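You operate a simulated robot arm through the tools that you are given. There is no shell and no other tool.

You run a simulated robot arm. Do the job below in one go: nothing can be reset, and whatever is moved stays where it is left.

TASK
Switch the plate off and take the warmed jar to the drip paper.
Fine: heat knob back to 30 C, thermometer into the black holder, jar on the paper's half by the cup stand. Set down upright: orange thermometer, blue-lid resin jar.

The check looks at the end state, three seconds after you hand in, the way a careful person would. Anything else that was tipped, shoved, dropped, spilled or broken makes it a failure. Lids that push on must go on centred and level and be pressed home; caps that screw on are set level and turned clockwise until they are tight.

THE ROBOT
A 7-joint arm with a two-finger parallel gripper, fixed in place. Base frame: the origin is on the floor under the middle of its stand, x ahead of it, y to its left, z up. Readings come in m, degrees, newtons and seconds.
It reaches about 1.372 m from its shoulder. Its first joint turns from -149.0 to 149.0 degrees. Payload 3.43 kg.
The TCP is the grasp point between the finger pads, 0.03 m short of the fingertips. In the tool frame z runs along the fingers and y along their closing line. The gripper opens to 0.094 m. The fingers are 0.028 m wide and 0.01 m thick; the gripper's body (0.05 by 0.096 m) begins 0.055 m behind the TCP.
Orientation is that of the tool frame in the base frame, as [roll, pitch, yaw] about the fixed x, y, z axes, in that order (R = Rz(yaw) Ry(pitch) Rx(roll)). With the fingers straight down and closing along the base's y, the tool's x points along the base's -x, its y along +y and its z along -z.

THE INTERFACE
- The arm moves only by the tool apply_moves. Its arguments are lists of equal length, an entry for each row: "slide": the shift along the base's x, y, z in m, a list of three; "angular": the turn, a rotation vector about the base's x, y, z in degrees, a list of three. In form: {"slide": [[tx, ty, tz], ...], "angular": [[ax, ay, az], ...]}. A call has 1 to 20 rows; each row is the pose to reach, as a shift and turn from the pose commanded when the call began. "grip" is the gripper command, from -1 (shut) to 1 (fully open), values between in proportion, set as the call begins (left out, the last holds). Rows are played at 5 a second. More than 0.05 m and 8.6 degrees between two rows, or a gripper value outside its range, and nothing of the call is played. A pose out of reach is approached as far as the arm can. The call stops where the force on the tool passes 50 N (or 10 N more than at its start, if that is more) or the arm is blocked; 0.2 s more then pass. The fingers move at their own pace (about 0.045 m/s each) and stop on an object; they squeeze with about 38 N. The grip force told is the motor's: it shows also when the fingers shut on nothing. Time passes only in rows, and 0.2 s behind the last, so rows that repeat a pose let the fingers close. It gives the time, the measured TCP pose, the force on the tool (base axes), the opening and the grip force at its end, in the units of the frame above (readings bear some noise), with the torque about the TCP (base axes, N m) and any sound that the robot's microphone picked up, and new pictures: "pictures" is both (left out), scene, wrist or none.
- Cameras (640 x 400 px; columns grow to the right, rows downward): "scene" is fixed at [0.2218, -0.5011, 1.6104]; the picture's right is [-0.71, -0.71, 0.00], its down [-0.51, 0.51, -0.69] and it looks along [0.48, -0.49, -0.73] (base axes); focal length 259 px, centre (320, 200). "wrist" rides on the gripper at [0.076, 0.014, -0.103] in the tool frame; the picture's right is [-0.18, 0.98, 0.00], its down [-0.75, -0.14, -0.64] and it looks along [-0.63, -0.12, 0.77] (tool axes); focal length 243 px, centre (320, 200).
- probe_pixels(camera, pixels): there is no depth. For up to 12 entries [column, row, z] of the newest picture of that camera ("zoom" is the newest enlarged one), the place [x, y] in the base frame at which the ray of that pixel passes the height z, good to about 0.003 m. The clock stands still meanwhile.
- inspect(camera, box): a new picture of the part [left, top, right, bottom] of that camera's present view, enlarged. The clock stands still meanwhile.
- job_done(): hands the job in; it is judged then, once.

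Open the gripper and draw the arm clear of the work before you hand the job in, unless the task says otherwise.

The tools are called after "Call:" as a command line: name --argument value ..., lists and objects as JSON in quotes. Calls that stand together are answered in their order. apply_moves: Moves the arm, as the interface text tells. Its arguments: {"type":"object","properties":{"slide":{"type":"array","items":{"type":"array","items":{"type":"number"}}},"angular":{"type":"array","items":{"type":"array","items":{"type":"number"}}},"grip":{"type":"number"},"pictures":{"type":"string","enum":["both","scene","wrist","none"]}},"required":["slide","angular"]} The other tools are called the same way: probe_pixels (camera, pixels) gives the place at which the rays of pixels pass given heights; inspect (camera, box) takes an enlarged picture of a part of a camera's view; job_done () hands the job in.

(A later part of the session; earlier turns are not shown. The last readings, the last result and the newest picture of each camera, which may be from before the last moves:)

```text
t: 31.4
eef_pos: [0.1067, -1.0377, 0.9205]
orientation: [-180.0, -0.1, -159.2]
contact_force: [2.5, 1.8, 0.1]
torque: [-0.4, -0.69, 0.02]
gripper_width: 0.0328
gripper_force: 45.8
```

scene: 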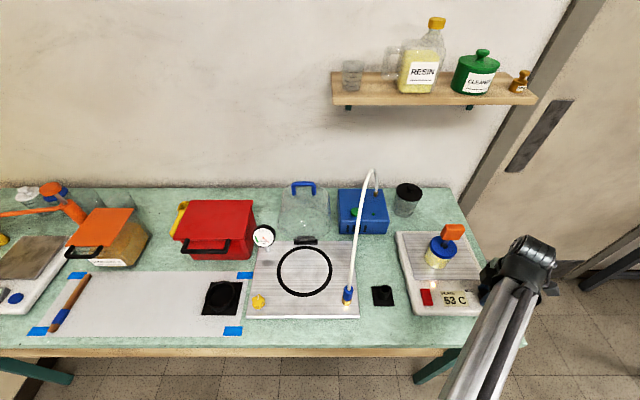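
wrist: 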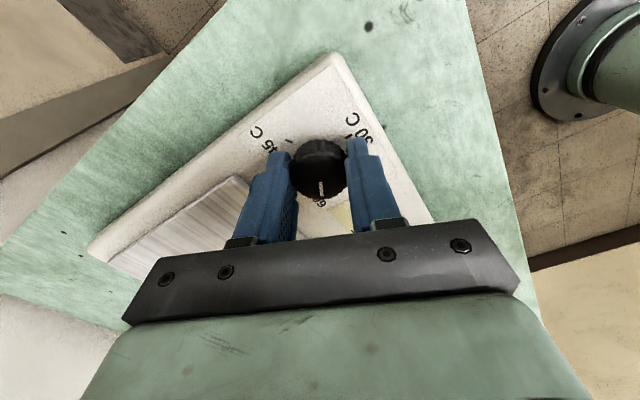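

Turn is smooth with low forces. I keep this grip and turn another 40° clockwise, checking torque for a stop.

Call:
apply_moves --slide '[[0, 0, 0], [0, 0, 0], [0, 0, 0], [0, 0, 0], [0, 0, 0], [0, 0, 0], [0, 0, 0]]' --angular '[[0, 0, -6], [0, 0, -12], [0, 0, -18], [0, 0, -24], [0, 0, -30], [0, 0, -36], [0, 0, -40]]' --grip -1 --pictures "wrist"

Call:
inspect --camera "wrist" --box '[250, 80, 410, 220]'

Call:
inspect --camera "scene" --box '[410, 280, 505, 320]'

```text
t: 33.0
eef_pos: [0.1076, -1.0391, 0.9202]
orientation: [180.0, 0.0, 160.9]
contact_force: [-1.7, 8.0, -7.6]
torque: [-0.21, 0.15, -0.01]
gripper_width: 0.0331
gripper_force: 45.2
```

wrist: 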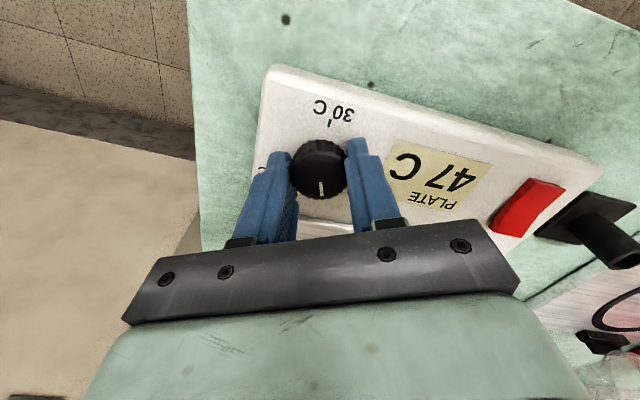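

```text
2.86 times, centred on (330, 150) of wrist
```

zoom: 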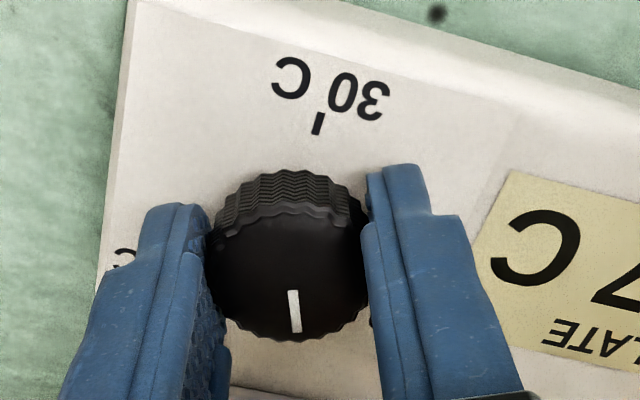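

```text
6.74 times, centred on (458, 300) of scene
```

zoom: 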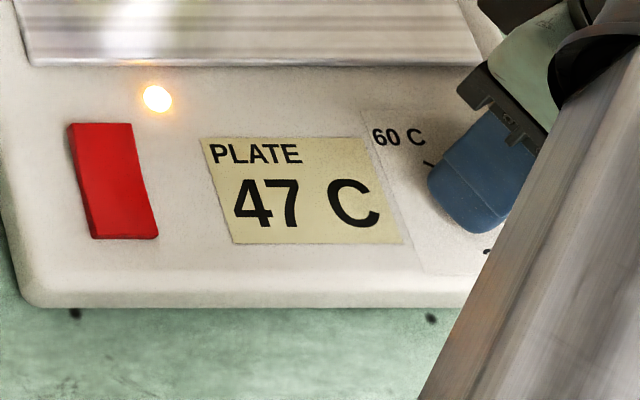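

The display is down to 47 C and falling; the tail of the white line is about 18° short of the 30 C tick. I turn the last part, then release and lift.

Call:
apply_moves --slide '[[0, 0, 0], [0, 0, 0], [0, 0, 0], [0, 0, 0], [0, 0, 0]]' --angular '[[0, 0, -5], [0, 0, -10], [0, 0, -15], [0, 0, -18], [0, 0, -18]]' --grip -1 --pictures "none"

Call:
apply_moves --slide '[[0, 0, 0], [0, 0, 0], [0, 0, 0.03], [0, 0, 0.06], [0, 0, 0.06]]' --angular '[[0, 0, 0], [0, 0, 0], [0, 0, 0], [0, 0, 0], [0, 0, 0]]' --grip 0.28 --pictures "wrist"

Call:
inspect --camera "wrist" --box '[250, 60, 410, 180]'

```text
t: 34.2
eef_pos: [0.1081, -1.0374, 0.9203]
orientation: [-179.9, 0.1, 143.0]
contact_force: [-1.4, 9.3, -14.7]
torque: [0.3, -0.01, -0.02]
gripper_width: 0.0329
gripper_force: 44.8
```

```text
t: 35.4
eef_pos: [0.1069, -1.0382, 0.9808]
orientation: [180.0, 0.0, 143.1]
contact_force: [0.0, -0.5, 0.7]
torque: [0.0, -0.01, -0.01]
gripper_width: 0.06
gripper_force: 0.0
```

wrist: 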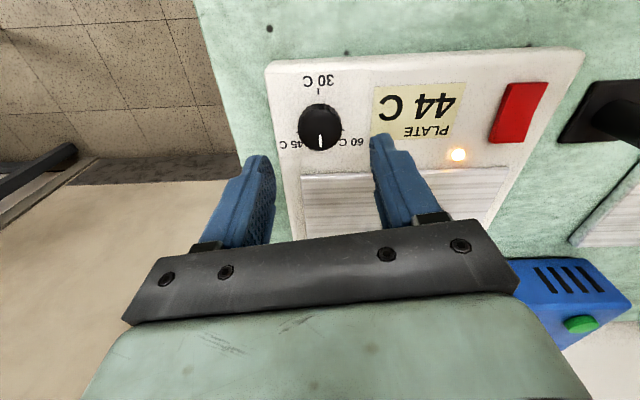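

```text
3.33 times, centred on (330, 120) of wrist
```

zoom: 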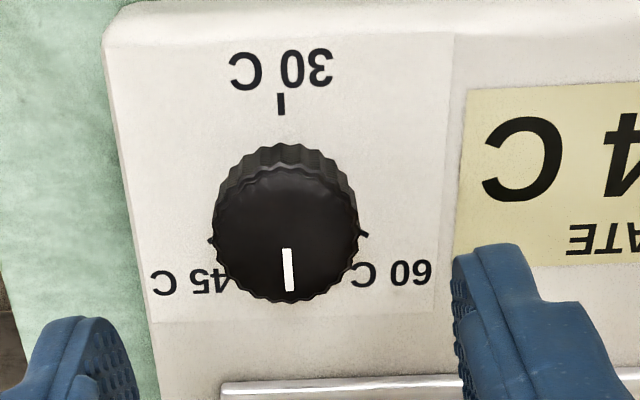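

In this view the 30 C tick is at zoom (281,103) and the tail of the white line aligns with it within about 5°; the display is 44 C and dropping. I wait to see where it settles.

Call:
apply_moves --slide '[[0, 0, 0], [0, 0, 0], [0, 0, 0], [0, 0, 0], [0, 0, 0], [0, 0, 0], [0, 0, 0], [0, 0, 0], [0, 0, 0], [0, 0, 0], [0, 0, 0], [0, 0, 0], [0, 0, 0], [0, 0, 0], [0, 0, 0], [0, 0, 0], [0, 0, 0], [0, 0, 0], [0, 0, 0], [0, 0, 0]]' --angular '[[0, 0, 0], [0, 0, 0], [0, 0, 0], [0, 0, 0], [0, 0, 0], [0, 0, 0], [0, 0, 0], [0, 0, 0], [0, 0, 0], [0, 0, 0], [0, 0, 0], [0, 0, 0], [0, 0, 0], [0, 0, 0], [0, 0, 0], [0, 0, 0], [0, 0, 0], [0, 0, 0], [0, 0, 0], [0, 0, 0]]' --pictures "none"

Call:
inspect --camera "wrist" --box '[250, 60, 570, 240]'

Call:
inspect --camera "wrist" --box '[440, 70, 560, 170]'

```text
t: 39.6
eef_pos: [0.1059, -1.0371, 0.9807]
orientation: [-179.9, 0.0, 142.9]
contact_force: [-0.8, 0.3, 0.4]
torque: [-0.03, -0.01, 0.0]
gripper_width: 0.0603
gripper_force: 0.0
```

```text
2.00 times, centred on (410, 150) of wrist
```

zoom: 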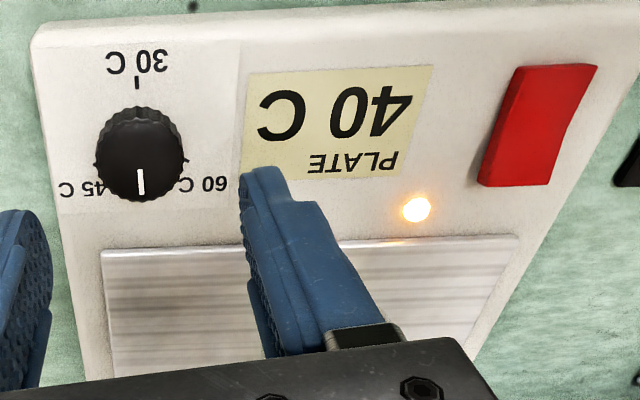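

```text
4.00 times, centred on (500, 120) of wrist
```

zoom: 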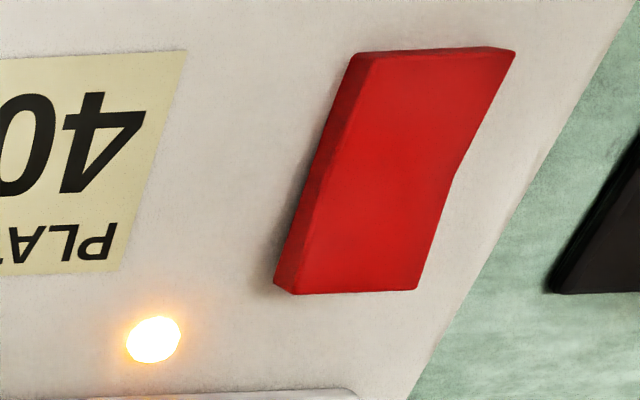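

The reading falls with a time constant matching a 30 C target (47→44→40). While it settles I move to the near-right of the red switch with shut fingers and the camera looking along its pivot, to see which half of the rocker is raised.

Call:
apply_moves --slide '[[0.0, 0.005, 0.01], [0.005, 0.01, 0.01], [0.01, 0.02, 0.01], [0.015, 0.03, 0.01], [0.02, 0.04, 0.01], [0.025, 0.05, 0.01], [0.03, 0.06, 0.01], [0.031, 0.064, 0.01], [0.031, 0.064, 0.0], [0.031, 0.064, -0.01], [0.031, 0.064, -0.02], [0.031, 0.064, -0.02]]' --angular '[[0, 0, 8], [0, 0, 16], [0, 0, 24], [0, 0, 32], [0, 0, 40], [0, 0, 48], [0, 0, 56], [0, 0, 64], [0, 0, 72], [0, 0, 80], [0, 0, 82], [0, 0, 82]]' --grip -1

Call:
inspect --camera "wrist" --box '[220, 120, 420, 260]'

```text
t: 42.2
eef_pos: [0.1387, -0.9751, 0.9613]
orientation: [-180.0, 0.0, -134.9]
contact_force: [-0.2, -0.1, 0.1]
torque: [-0.01, 0.03, 0.01]
gripper_width: 0.0
gripper_force: 32.5
```

scene: 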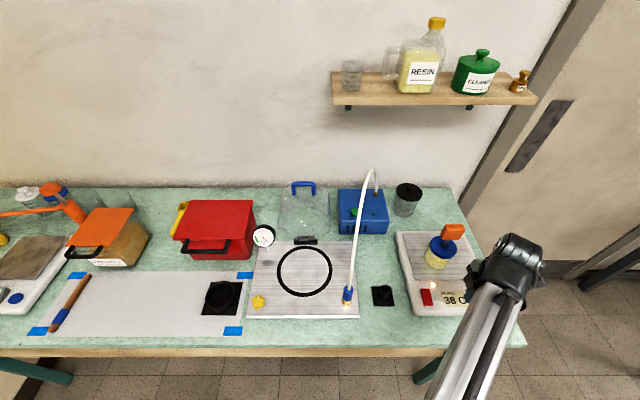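
wrist: 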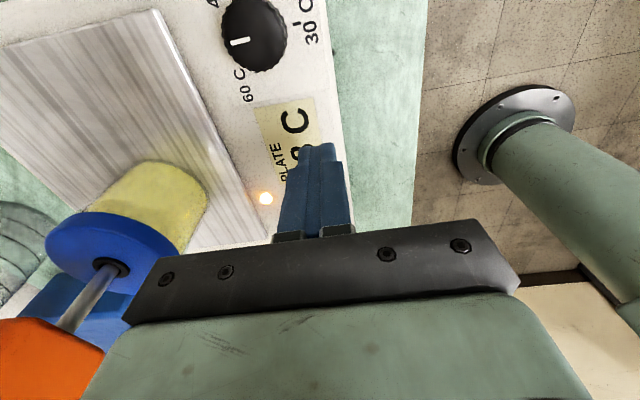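

```text
2.86 times, centred on (320, 190) of wrist
```

zoom: 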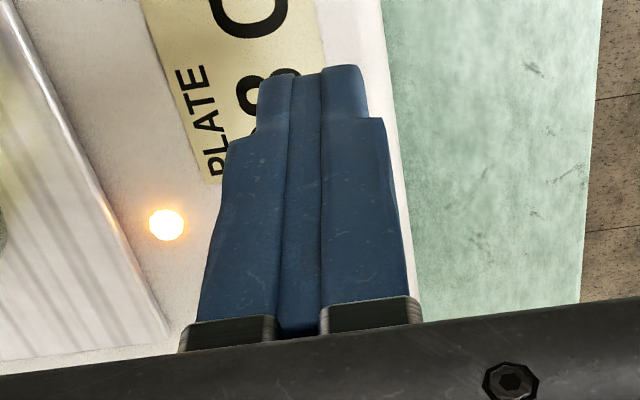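

Shut fingers hide the switch. I slide 8 cm along the bench to the left so the switch shows beside the fingers.

Call:
apply_moves --slide '[[0.02, 0.02, 0.01], [0.04, 0.04, 0.01], [0.06, 0.06, 0.01], [0.06, 0.06, 0.01]]' --angular '[[0, 0, 0], [0, 0, 0], [0, 0, 0], [0, 0, 0]]' --pictures "wrist"

Call:
inspect --camera "wrist" --box '[220, 80, 380, 220]'

```text
t: 43.2
eef_pos: [0.1994, -0.9147, 0.9717]
orientation: [179.9, 0.0, -134.9]
contact_force: [0.1, 0.1, 1.1]
torque: [-0.01, -0.03, 0.01]
gripper_width: 0.0002
gripper_force: 33.4
```

wrist: 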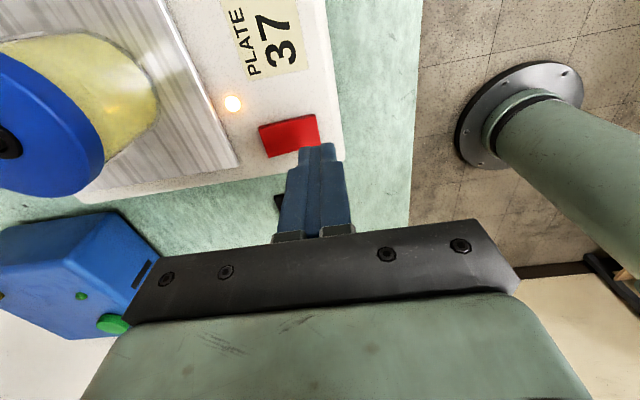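

```text
2.86 times, centred on (300, 150) of wrist
```

zoom: 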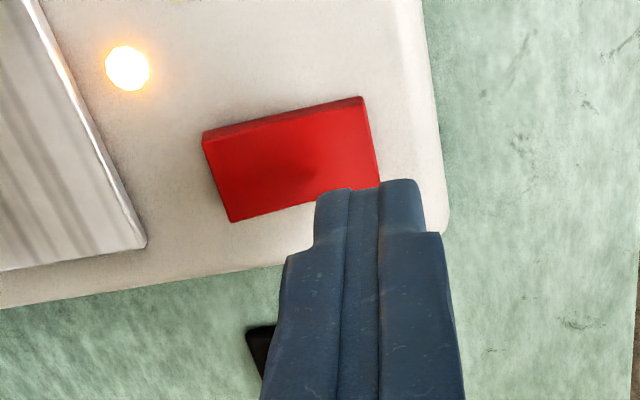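

The dark side face is tall at the far end (zoom 205,140) and thin at the near end (362,97), so the far half is raised and is the half to press. I probe its position, then go look at the thermometer while the plate reading (37 C) settles.

Call:
probe_pixels --camera "zoom" --pixels '[[204, 133, 0.9], [232, 222, 0.9], [362, 98, 0.89], [380, 183, 0.89], [245, 165, 0.897], [220, 175, 0.9]]'

Call:
apply_moves --slide '[[0, 0, 0.04], [0, 0, 0.08], [0, 0, 0.12], [-0.02, -0.02, 0.16], [-0.04, -0.04, 0.2], [-0.06, -0.07, 0.23], [-0.08, -0.1, 0.23], [-0.1, -0.115, 0.23], [-0.1, -0.115, 0.23]]' --angular '[[0, 0, 0], [0, 0, 0], [0, 0, -8], [0, 0, -16], [0, 0, -24], [0, 0, -32], [0, 0, -40], [0, 0, -45], [0, 0, -45]]' --grip 1

```text
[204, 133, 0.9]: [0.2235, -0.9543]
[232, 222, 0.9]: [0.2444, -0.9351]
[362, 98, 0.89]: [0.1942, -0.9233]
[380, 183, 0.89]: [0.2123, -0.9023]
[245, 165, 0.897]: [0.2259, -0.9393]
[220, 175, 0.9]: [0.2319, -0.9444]
```

```text
t: 45.2
eef_pos: [0.0989, -1.0273, 1.2007]
orientation: [-180.0, -0.1, 179.8]
contact_force: [0.4, 0.3, 0.2]
torque: [-0.01, -0.01, 0.03]
gripper_width: 0.0941
gripper_force: 0.1
```

scene: 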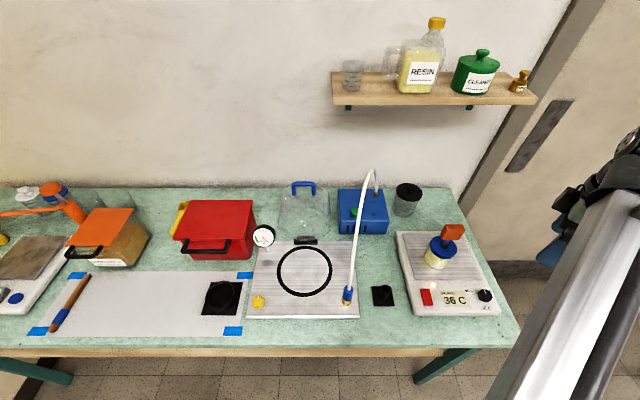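
wrist: 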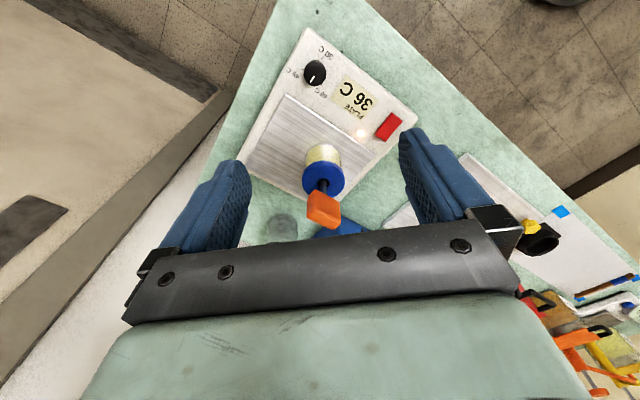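

Now I look at the jar and thermometer: head near wrist (322,210), lid near (322,178). I enlarge both views to measure them.

Call:
inspect --camera "wrist" --box '[270, 120, 400, 240]'

Call:
inspect --camera "scene" --box '[410, 210, 490, 280]'

```text
3.33 times, centred on (335, 180) of wrist
```

zoom: 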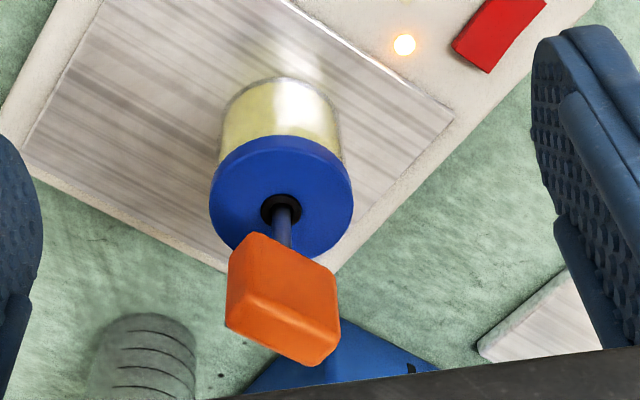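

```text
5.71 times, centred on (450, 245) of scene
```

zoom: 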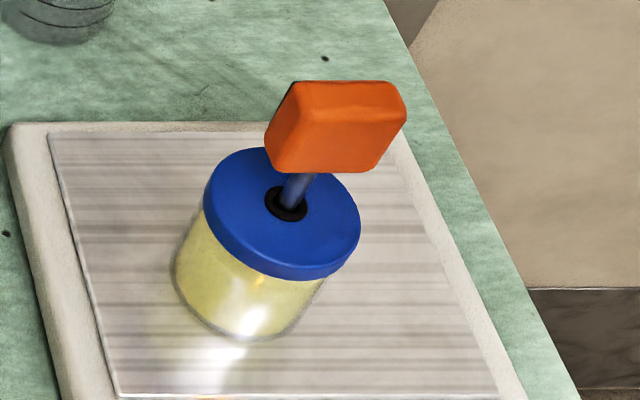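

I probe corresponding points (lid hole and head corners) at several heights from both cameras to triangulate.

Call:
probe_pixels --camera "scene" --pixels '[[444.2, 245.7, 0.94], [444.2, 245.7, 0.96], [444.2, 245.7, 0.98], [446.5, 224.7, 1.02], [446.5, 224.7, 1.06], [464.5, 225.6, 1.02], [464.5, 225.6, 1.06], [442.2, 239.7, 1.0], [442.2, 239.7, 1.02], [460.0, 239.8, 1.0], [460.0, 239.8, 1.02]]'

Call:
probe_pixels --camera "wrist" --pixels '[[323.3, 182.4, 0.94], [323.3, 182.4, 0.96], [323.3, 182.4, 0.98], [311.9, 190.2, 1.0], [311.9, 190.2, 1.02], [340.4, 201.6, 1.0], [340.4, 201.6, 1.02], [307.7, 211.0, 1.02], [307.7, 211.0, 1.06], [340.4, 220.0, 1.02], [340.4, 220.0, 1.06], [335, 229.5, 1.05]]'

```text
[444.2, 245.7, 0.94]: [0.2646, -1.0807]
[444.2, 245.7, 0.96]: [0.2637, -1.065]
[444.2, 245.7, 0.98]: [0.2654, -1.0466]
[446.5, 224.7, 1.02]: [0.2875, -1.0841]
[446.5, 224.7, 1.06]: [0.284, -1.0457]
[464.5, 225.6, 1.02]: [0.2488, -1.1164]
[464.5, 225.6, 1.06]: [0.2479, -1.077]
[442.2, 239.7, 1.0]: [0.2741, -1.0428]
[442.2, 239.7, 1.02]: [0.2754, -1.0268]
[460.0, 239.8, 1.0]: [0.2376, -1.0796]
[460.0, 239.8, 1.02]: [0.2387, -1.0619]
```

```text
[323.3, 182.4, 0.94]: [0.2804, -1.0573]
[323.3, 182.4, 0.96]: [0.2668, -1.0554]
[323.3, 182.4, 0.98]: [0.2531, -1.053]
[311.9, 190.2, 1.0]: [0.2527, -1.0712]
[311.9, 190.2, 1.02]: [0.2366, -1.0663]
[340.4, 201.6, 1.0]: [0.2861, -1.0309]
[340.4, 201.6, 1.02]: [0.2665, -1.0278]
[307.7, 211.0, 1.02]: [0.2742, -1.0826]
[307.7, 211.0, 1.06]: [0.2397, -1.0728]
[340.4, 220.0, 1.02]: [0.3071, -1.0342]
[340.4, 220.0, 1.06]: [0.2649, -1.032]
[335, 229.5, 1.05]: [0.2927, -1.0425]
```

Triangulation gives lid top z≈0.966, hole at about (0.263,-1.057), and an upright orange head about 50×24 mm, from z≈1.015 to 1.055, centred at (0.264,-1.0567). I move above it with the fingers closing along its 50 mm width (yaw 135).

Call:
apply_moves --slide '[[0.02, -0.004, 0], [0.05, -0.008, 0], [0.08, -0.014, 0], [0.11, -0.02, 0], [0.14, -0.025, 0], [0.165, -0.0295, 0], [0.165, -0.0295, -0.03], [0.165, -0.0295, -0.06], [0.165, -0.0295, -0.08], [0.165, -0.0295, -0.08]]' --angular '[[0, 0, -7], [0, 0, -14], [0, 0, -21], [0, 0, -28], [0, 0, -36], [0, 0, -44.8], [0, 0, -44.8], [0, 0, -44.8], [0, 0, -44.8], [0, 0, -44.8]]' --grip 1

Call:
inspect --camera "wrist" --box '[220, 80, 440, 230]'

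```text
refused: row 6 steps farther than a row can; nothing moved
```

```text
2.67 times, centred on (330, 155) of wrist
```

zoom: 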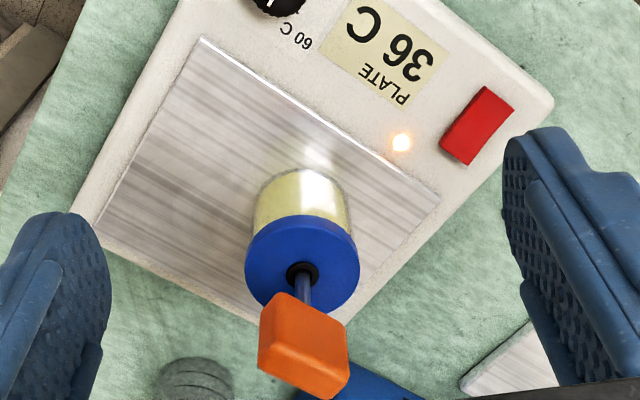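

One turn step was too large; I repeat the same move with finer steps.

Call:
apply_moves --slide '[[0.02, -0.004, 0], [0.05, -0.008, 0], [0.08, -0.014, 0], [0.11, -0.02, 0], [0.14, -0.025, 0], [0.155, -0.028, 0], [0.165, -0.0295, 0], [0.165, -0.0295, -0.03], [0.165, -0.0295, -0.06], [0.165, -0.0295, -0.08], [0.165, -0.0295, -0.08]]' --angular '[[0, 0, -7], [0, 0, -14], [0, 0, -21], [0, 0, -28], [0, 0, -34], [0, 0, -40], [0, 0, -44.8], [0, 0, -44.8], [0, 0, -44.8], [0, 0, -44.8], [0, 0, -44.8]]' --grip 1

Call:
inspect --camera "wrist" --box '[220, 80, 440, 230]'

Call:
inspect --camera "scene" --box '[390, 180, 510, 320]'

```text
t: 47.6
eef_pos: [0.2632, -1.0577, 1.1213]
orientation: [180.0, 0.0, 135.2]
contact_force: [0.4, 0.1, 0.5]
torque: [0.01, -0.02, -0.03]
gripper_width: 0.0938
gripper_force: 0.0
```

scene: 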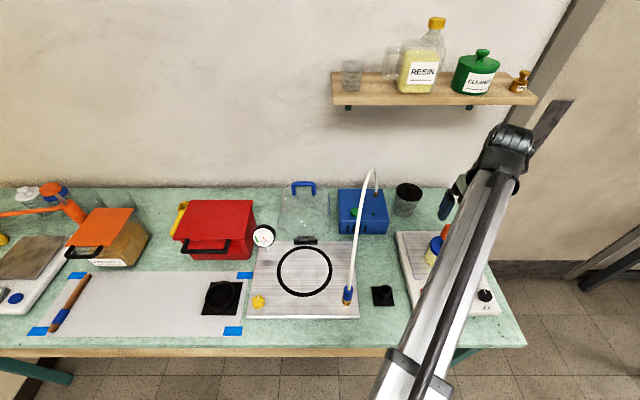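
wrist: 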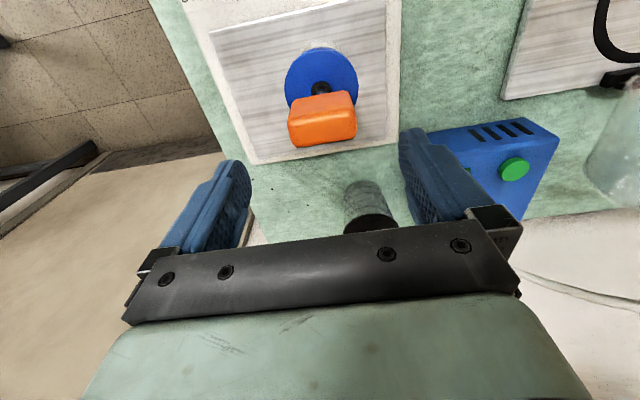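

```text
2.67 times, centred on (330, 155) of wrist
```

zoom: 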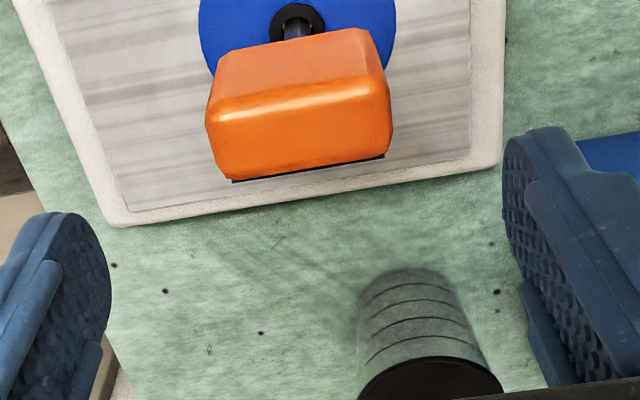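

```text
2.86 times, centred on (450, 250) of scene
```

zoom: 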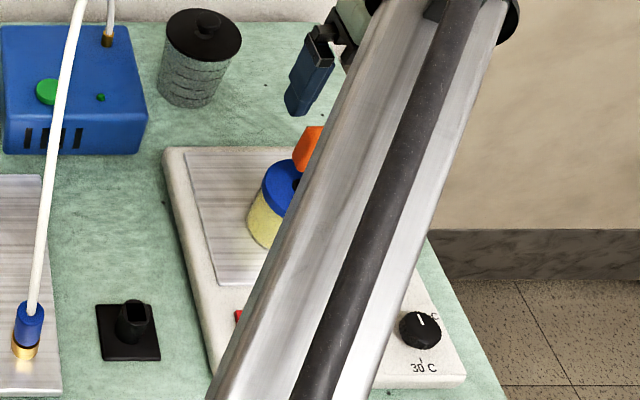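

The head (zoom 300,120) is centred and parallel between the fingers. I descend so that the pads span the head (TCP z≈1.035) and then close.

Call:
apply_moves --slide '[[0, 0, -0.03], [0, 0, -0.06], [0, 0, -0.075], [0, 0, -0.086], [0, 0, -0.086]]' --angular '[[0, 0, 0], [0, 0, 0], [0, 0, 0], [0, 0, 0], [0, 0, 0]]' --grip 1

Call:
inspect --camera "wrist" --box '[220, 80, 440, 240]'

```text
t: 48.8
eef_pos: [0.2627, -1.0582, 1.0342]
orientation: [179.9, 0.0, 135.2]
contact_force: [0.1, -0.2, 0.3]
torque: [-0.02, 0.02, 0.01]
gripper_width: 0.0942
gripper_force: 0.1
```

scene: 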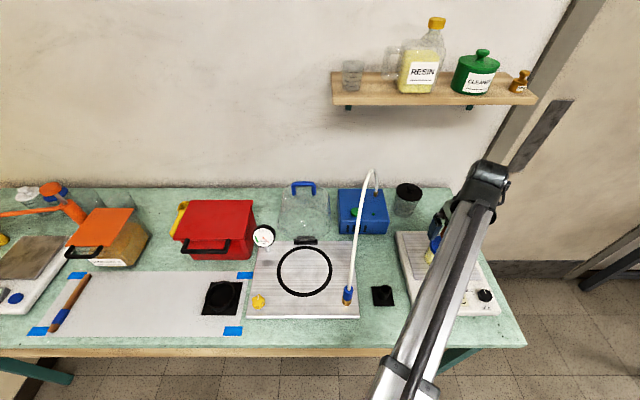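
wrist: 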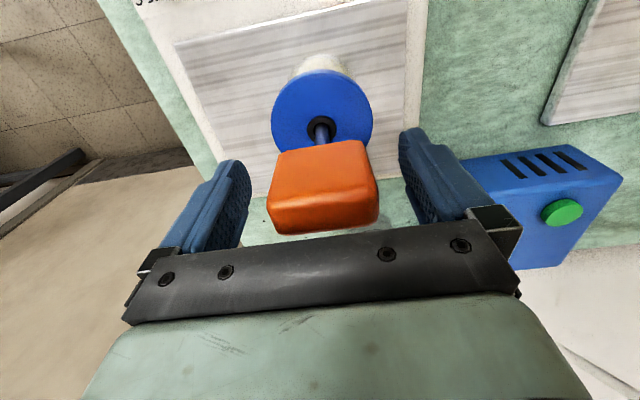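

```text
2.50 times, centred on (330, 160) of wrist
```

zoom: 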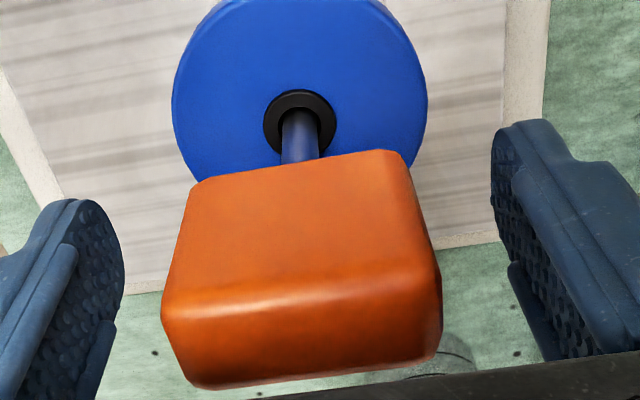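

The head is centred between the pads within about a millimetre. I close the gripper on it.

Call:
apply_moves --slide '[[0, 0, 0], [0, 0, 0], [0, 0, 0], [0, 0, 0], [0, 0, 0], [0, 0, 0]]' --angular '[[0, 0, 0], [0, 0, 0], [0, 0, 0], [0, 0, 0], [0, 0, 0], [0, 0, 0]]' --grip -1 --pictures "wrist"

```text
t: 50.2
eef_pos: [0.2637, -1.0572, 1.0339]
orientation: [179.9, 0.0, 135.2]
contact_force: [1.6, 0.6, -0.9]
torque: [0.09, -0.05, -0.05]
gripper_width: 0.0531
gripper_force: 37.9
```

wrist: 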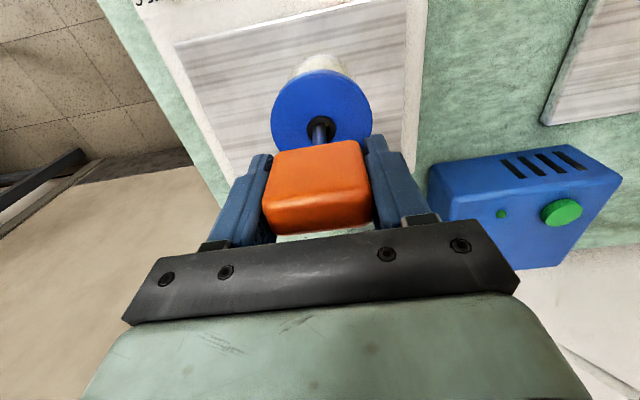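

Held at 53 mm with little force. I lift straight up slowly and check that the jar stays on the plate.

Call:
apply_moves --slide '[[0, 0, 0.006], [0, 0, 0.012], [0, 0, 0.018], [0, 0, 0.024], [0, 0, 0.03]]' --angular '[[0, 0, 0], [0, 0, 0], [0, 0, 0], [0, 0, 0], [0, 0, 0]]' --grip -1 --pictures "both"

Call:
inspect --camera "scene" --box '[400, 190, 500, 310]'

```text
t: 51.4
eef_pos: [0.2649, -1.0591, 1.0645]
orientation: [180.0, -0.1, 135.1]
contact_force: [0.4, -0.2, -0.7]
torque: [0.02, 0.0, 0.04]
gripper_width: 0.0533
gripper_force: 37.5
```

scene: 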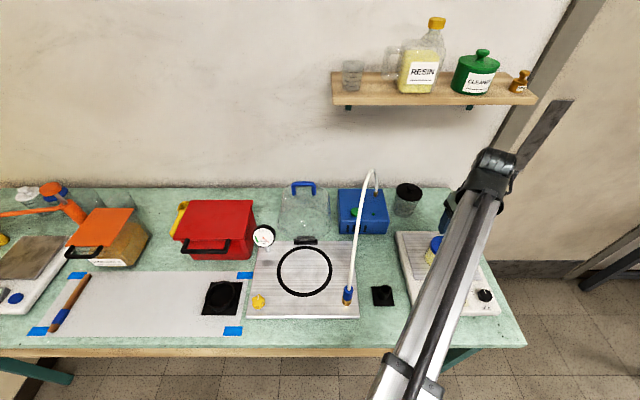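
wrist: 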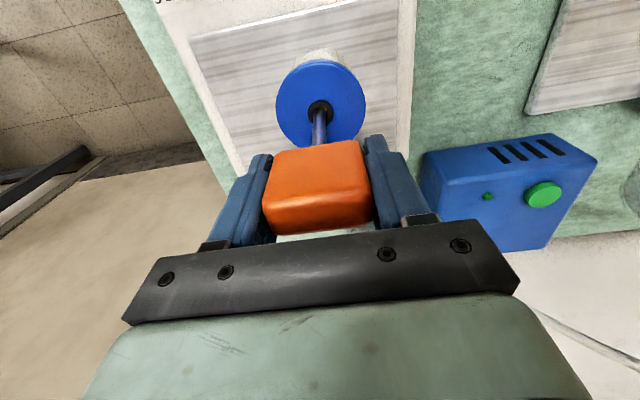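

```text
3.33 times, centred on (450, 250) of scene
```

zoom: 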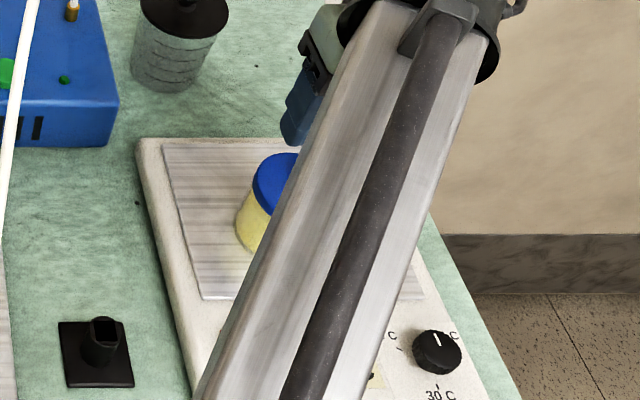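

The stem slides out and the lid stays put. I continue straight up to about z=1.2.

Call:
apply_moves --slide '[[0, 0, 0.015], [0, 0, 0.03], [0, 0, 0.045], [0, 0, 0.06], [0, 0, 0.075], [0, 0, 0.09], [0, 0, 0.105], [0, 0, 0.12], [0, 0, 0.135], [0, 0, 0.135]]' --angular '[[0, 0, 0], [0, 0, 0], [0, 0, 0], [0, 0, 0], [0, 0, 0], [0, 0, 0], [0, 0, 0], [0, 0, 0], [0, 0, 0], [0, 0, 0]]' --grip -1 --pictures "both"

Call:
inspect --camera "wrist" --box '[240, 60, 400, 240]'

```text
t: 53.6
eef_pos: [0.2645, -1.0581, 1.1997]
orientation: [180.0, 0.1, 135.2]
contact_force: [-0.3, -0.4, -0.1]
torque: [0.0, -0.01, 0.03]
gripper_width: 0.0533
gripper_force: 37.7
```

scene: 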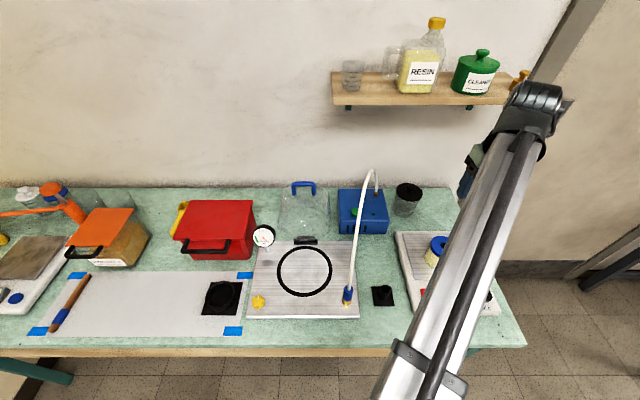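
wrist: 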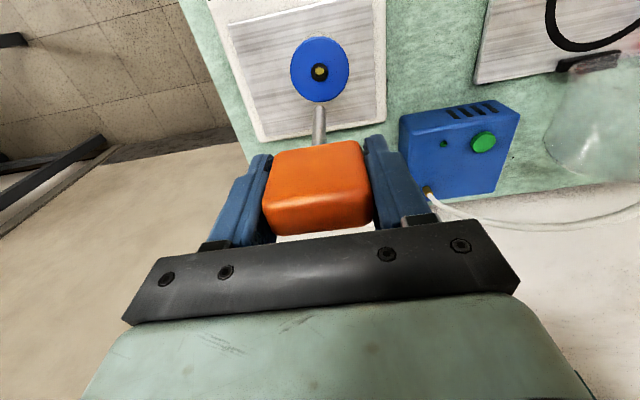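

```text
2.22 times, centred on (320, 150) of wrist
```

zoom: 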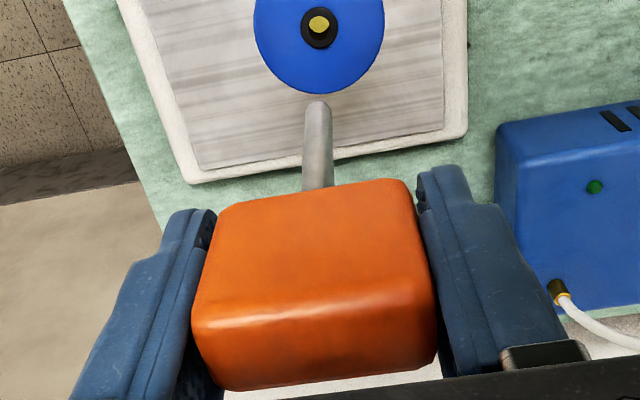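

The thermometer is fully out; its tip is about 0.125 m below the TCP. I enlarge the holder in the scene to measure its socket.

Call:
inspect --camera "scene" --box '[360, 275, 408, 315]'

Call:
probe_pixels --camera "zoom" --pixels '[[160, 120, 0.836], [500, 330, 0.836], [320, 120, 0.88]]'

```text
10.00 times, centred on (384, 295) of scene
```

zoom: 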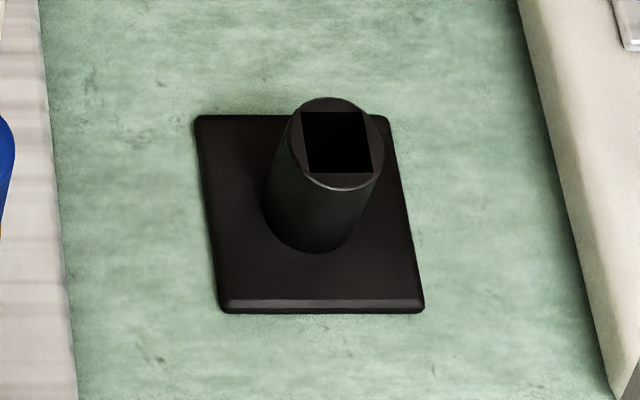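

```text
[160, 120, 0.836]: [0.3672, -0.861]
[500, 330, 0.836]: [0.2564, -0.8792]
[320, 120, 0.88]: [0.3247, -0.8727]
```

The holder has a round tube with a 20 mm square opening (zoom centre 336,141) on a flat base (centre 308,212). I probe both to get its position and height.

Call:
probe_pixels --camera "zoom" --pixels '[[308, 212, 0.836], [308, 212, 0.843], [312, 208, 0.843], [336, 141, 0.87], [336, 141, 0.88], [336, 141, 0.89], [336, 141, 0.9], [195, 118, 0.84], [390, 117, 0.84], [425, 310, 0.84], [222, 312, 0.84]]'

```text
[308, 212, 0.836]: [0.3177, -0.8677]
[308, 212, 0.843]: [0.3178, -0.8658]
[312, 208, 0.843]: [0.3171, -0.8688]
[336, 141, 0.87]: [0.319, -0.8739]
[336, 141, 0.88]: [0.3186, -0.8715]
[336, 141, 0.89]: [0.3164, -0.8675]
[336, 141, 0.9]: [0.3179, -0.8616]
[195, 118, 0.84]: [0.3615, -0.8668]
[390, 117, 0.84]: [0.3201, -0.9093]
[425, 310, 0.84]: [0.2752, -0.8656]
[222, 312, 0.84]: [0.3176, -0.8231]
```

The holder is centred at about (0.318,-0.866) with its tube top at z≈0.893. I carry the thermometer over at z=1.2 and lower it until the tip is about 3 cm above the socket.

Call:
apply_moves --slide '[[0.01, 0.038, 0], [0.02, 0.076, 0], [0.03, 0.115, 0], [0.042, 0.154, 0], [0.0535, 0.192, 0], [0.0535, 0.192, -0.04], [0.0535, 0.192, -0.08], [0.0535, 0.192, -0.12], [0.0535, 0.192, -0.15], [0.0535, 0.192, -0.15]]' --angular '[[0, 0, 0], [0, 0, 0], [0, 0, 0], [0, 0, 0], [0, 0, 0], [0, 0, 0], [0, 0, 0], [0, 0, 0], [0, 0, 0], [0, 0, 0]]' --grip -1 --pictures "both"

Call:
inspect --camera "wrist" --box '[250, 50, 390, 170]'

Call:
inspect --camera "scene" --box '[330, 220, 430, 320]'

```text
t: 55.8
eef_pos: [0.3157, -0.8662, 1.0482]
orientation: [-179.9, 0.0, 135.2]
contact_force: [-0.1, -0.1, -0.6]
torque: [0.03, 0.0, -0.01]
gripper_width: 0.0532
gripper_force: 38.3
```

scene: 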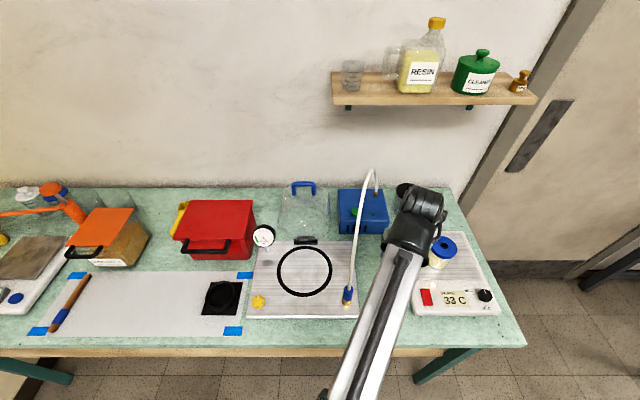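
wrist: 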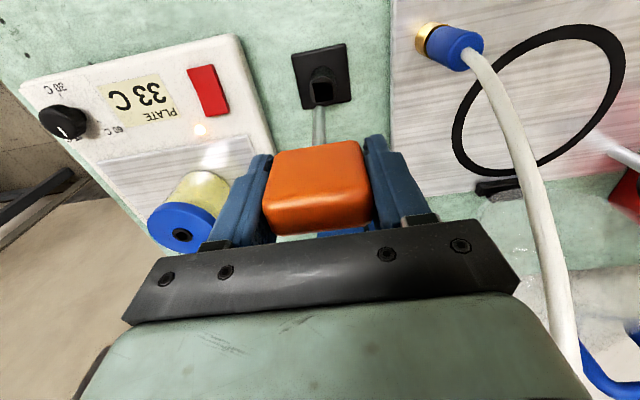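

```text
3.33 times, centred on (320, 110) of wrist
```

zoom: 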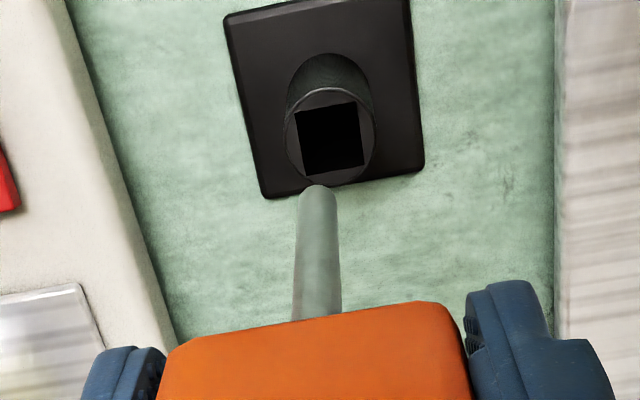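

```text
4.00 times, centred on (380, 270) of scene
```

zoom: 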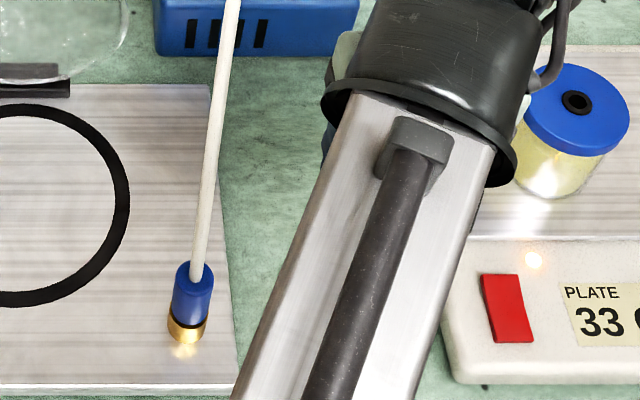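

The display is at 33 C and still falling. The stem axis in the wrist zoom passes x≈320 at the socket's row while the socket centre is at (330,137), so I shift about 3 mm toward the tool's +y and lower to just above the socket.

Call:
apply_moves --slide '[[0.0023, 0.0022, 0], [0.0023, 0.0022, -0.01], [0.0023, 0.0022, -0.018], [0.0023, 0.0022, -0.018]]' --angular '[[0, 0, 0], [0, 0, 0], [0, 0, 0], [0, 0, 0]]' --grip -1 --pictures "wrist"

Call:
inspect --camera "wrist" --box '[270, 60, 370, 150]'

```text
t: 56.8
eef_pos: [0.32, -0.8659, 1.0312]
orientation: [180.0, 0.0, 135.2]
contact_force: [-1.1, -0.2, -0.3]
torque: [0.02, 0.01, 0.0]
gripper_width: 0.0532
gripper_force: 37.9
```

wrist: 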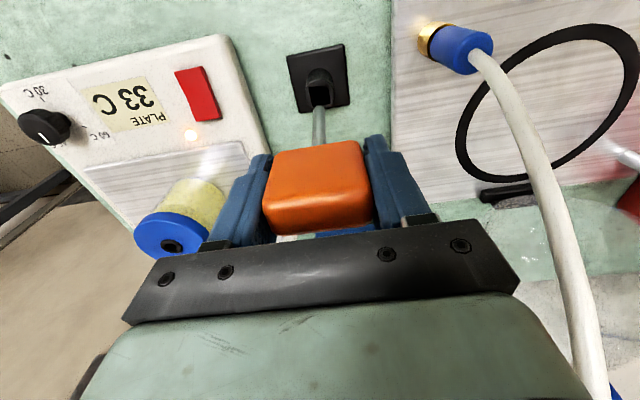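

```text
4.44 times, centred on (320, 105) of wrist
```

zoom: 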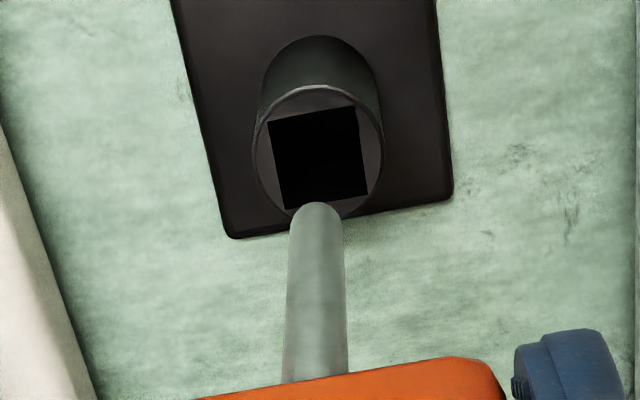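

The stem and socket are now in line side to side (x≈316 vs 318); fore-aft is within about 2 mm. I nudge 1 mm toward the near side and lower another 10 mm.

Call:
apply_moves --slide '[[-0.0007, 0.0007, -0.003], [-0.0007, 0.0007, -0.006], [-0.0007, 0.0007, -0.01], [-0.0007, 0.0007, -0.01]]' --angular '[[0, 0, 0], [0, 0, 0], [0, 0, 0], [0, 0, 0]]' --grip -1 --pictures "wrist"

Call:
inspect --camera "wrist" --box '[270, 60, 370, 150]'

```text
t: 57.8
eef_pos: [0.3184, -0.8636, 1.021]
orientation: [-179.9, 0.0, 135.2]
contact_force: [-1.1, -0.4, -0.1]
torque: [-0.01, 0.03, 0.03]
gripper_width: 0.0532
gripper_force: 38.1
```

wrist: 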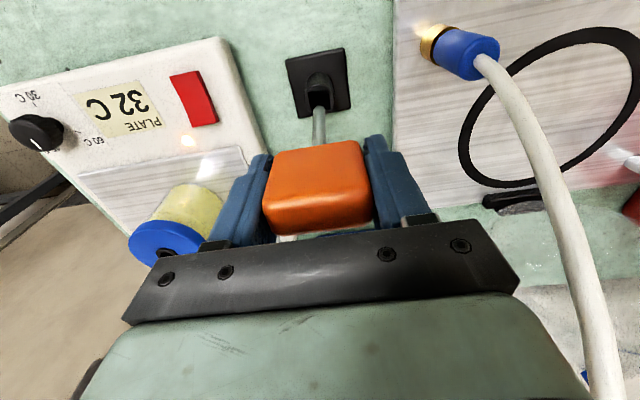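

```text
4.44 times, centred on (320, 105) of wrist
```

zoom: 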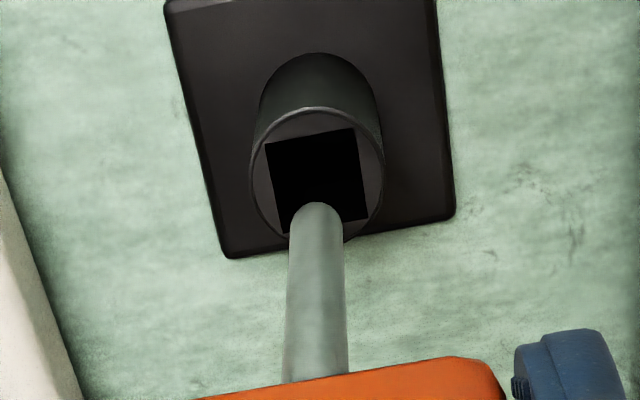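

Tip at zoom (316,203) sits in front of the socket opening centred (316,182); by my estimate the tip will reach the rim at TCP z≈1.0. I lower 18 mm more and look again.

Call:
apply_moves --slide '[[0, 0, -0.005], [0, 0, -0.01], [0, 0, -0.014], [0, 0, -0.018]]' --angular '[[0, 0, 0], [0, 0, 0], [0, 0, 0], [0, 0, 0]]' --grip -1 --pictures "wrist"

Call:
inspect --camera "wrist" --box '[270, 70, 370, 160]'

```text
t: 58.8
eef_pos: [0.3189, -0.8633, 1.0046]
orientation: [180.0, 0.0, 135.2]
contact_force: [-0.1, -0.3, -0.4]
torque: [0.0, 0.0, 0.0]
gripper_width: 0.0535
gripper_force: 38.1
```

wrist: 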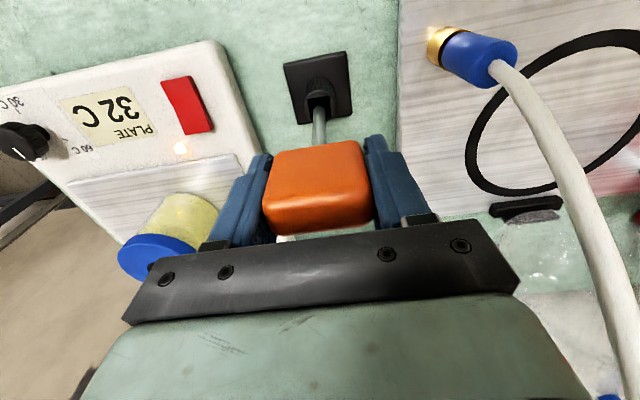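

```text
4.44 times, centred on (320, 115) of wrist
```

zoom: 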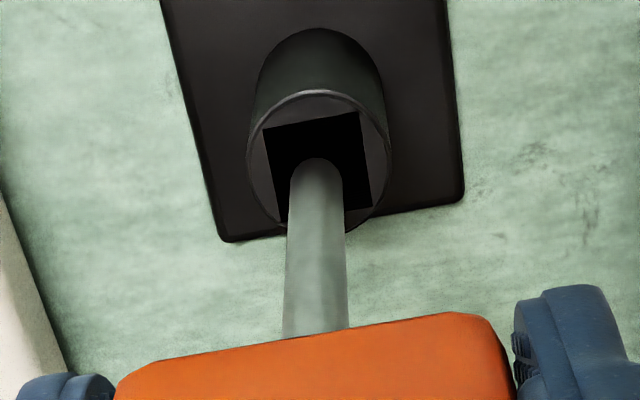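

The tip (zoom 316,158–210) lies within the opening's width (263–370) and nearly inside it in depth. I lower 10 mm further, watching the force.

Call:
apply_moves --slide '[[0, 0, -0.003], [0, 0, -0.006], [0, 0, -0.009], [0, 0, -0.012]]' --angular '[[0, 0, 0], [0, 0, 0], [0, 0, 0], [0, 0, 0]]' --grip -1 --pictures "wrist"

Call:
inspect --camera "wrist" --box '[270, 70, 370, 160]'

```text
t: 59.8
eef_pos: [0.3182, -0.8642, 0.9909]
orientation: [-180.0, -0.1, 135.2]
contact_force: [-0.1, 0.5, -0.5]
torque: [0.0, 0.0, 0.0]
gripper_width: 0.053
gripper_force: 37.9
```

wrist: 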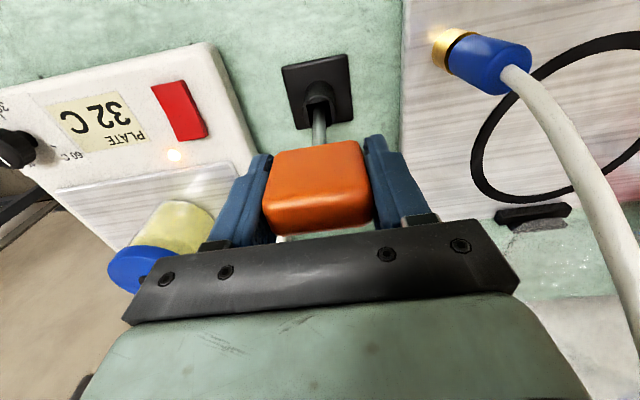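

```text
4.44 times, centred on (320, 115) of wrist
```

zoom: 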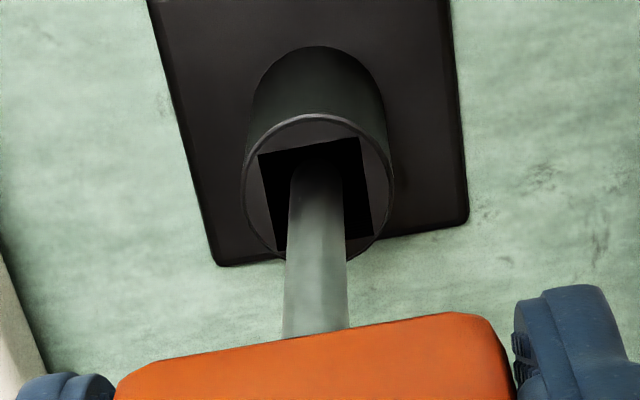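

The tip is darkening as it enters the socket and the force stays nil. I keep lowering in small steps by 20 mm.

Call:
apply_moves --slide '[[0, 0, -0.004], [0, 0, -0.008], [0, 0, -0.012], [0, 0, -0.016], [0, 0, -0.02]]' --angular '[[0, 0, 0], [0, 0, 0], [0, 0, 0], [0, 0, 0], [0, 0, 0]]' --grip -1 --pictures "wrist"

Call:
inspect --camera "wrist" --box '[260, 70, 380, 170]'

```text
t: 61.0
eef_pos: [0.3185, -0.8631, 0.9718]
orientation: [180.0, 0.0, 135.2]
contact_force: [-0.1, -0.5, -0.5]
torque: [0.01, 0.0, -0.02]
gripper_width: 0.0534
gripper_force: 38.5
```

wrist: 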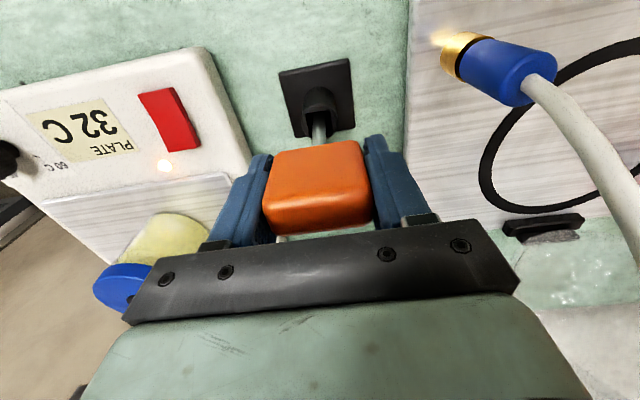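

```text
4.00 times, centred on (320, 120) of wrist
```

zoom: 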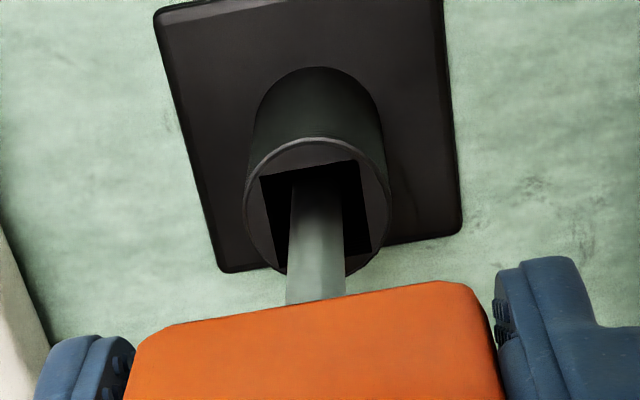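

The stem is centred inside the tube. I lower further in 3 mm steps until it bottoms.

Call:
apply_moves --slide '[[0, 0, -0.004], [0, 0, -0.008], [0, 0, -0.012], [0, 0, -0.015], [0, 0, -0.018]]' --angular '[[0, 0, 0], [0, 0, 0], [0, 0, 0], [0, 0, 0], [0, 0, 0]]' --grip -1 --pictures "none"

```text
t: 62.2
eef_pos: [0.3181, -0.8634, 0.955]
orientation: [-179.9, 0.0, 135.1]
contact_force: [-2.2, 0.6, 35.0]
torque: [0.15, 0.28, -0.01]
gripper_width: 0.0532
gripper_force: 37.6
```

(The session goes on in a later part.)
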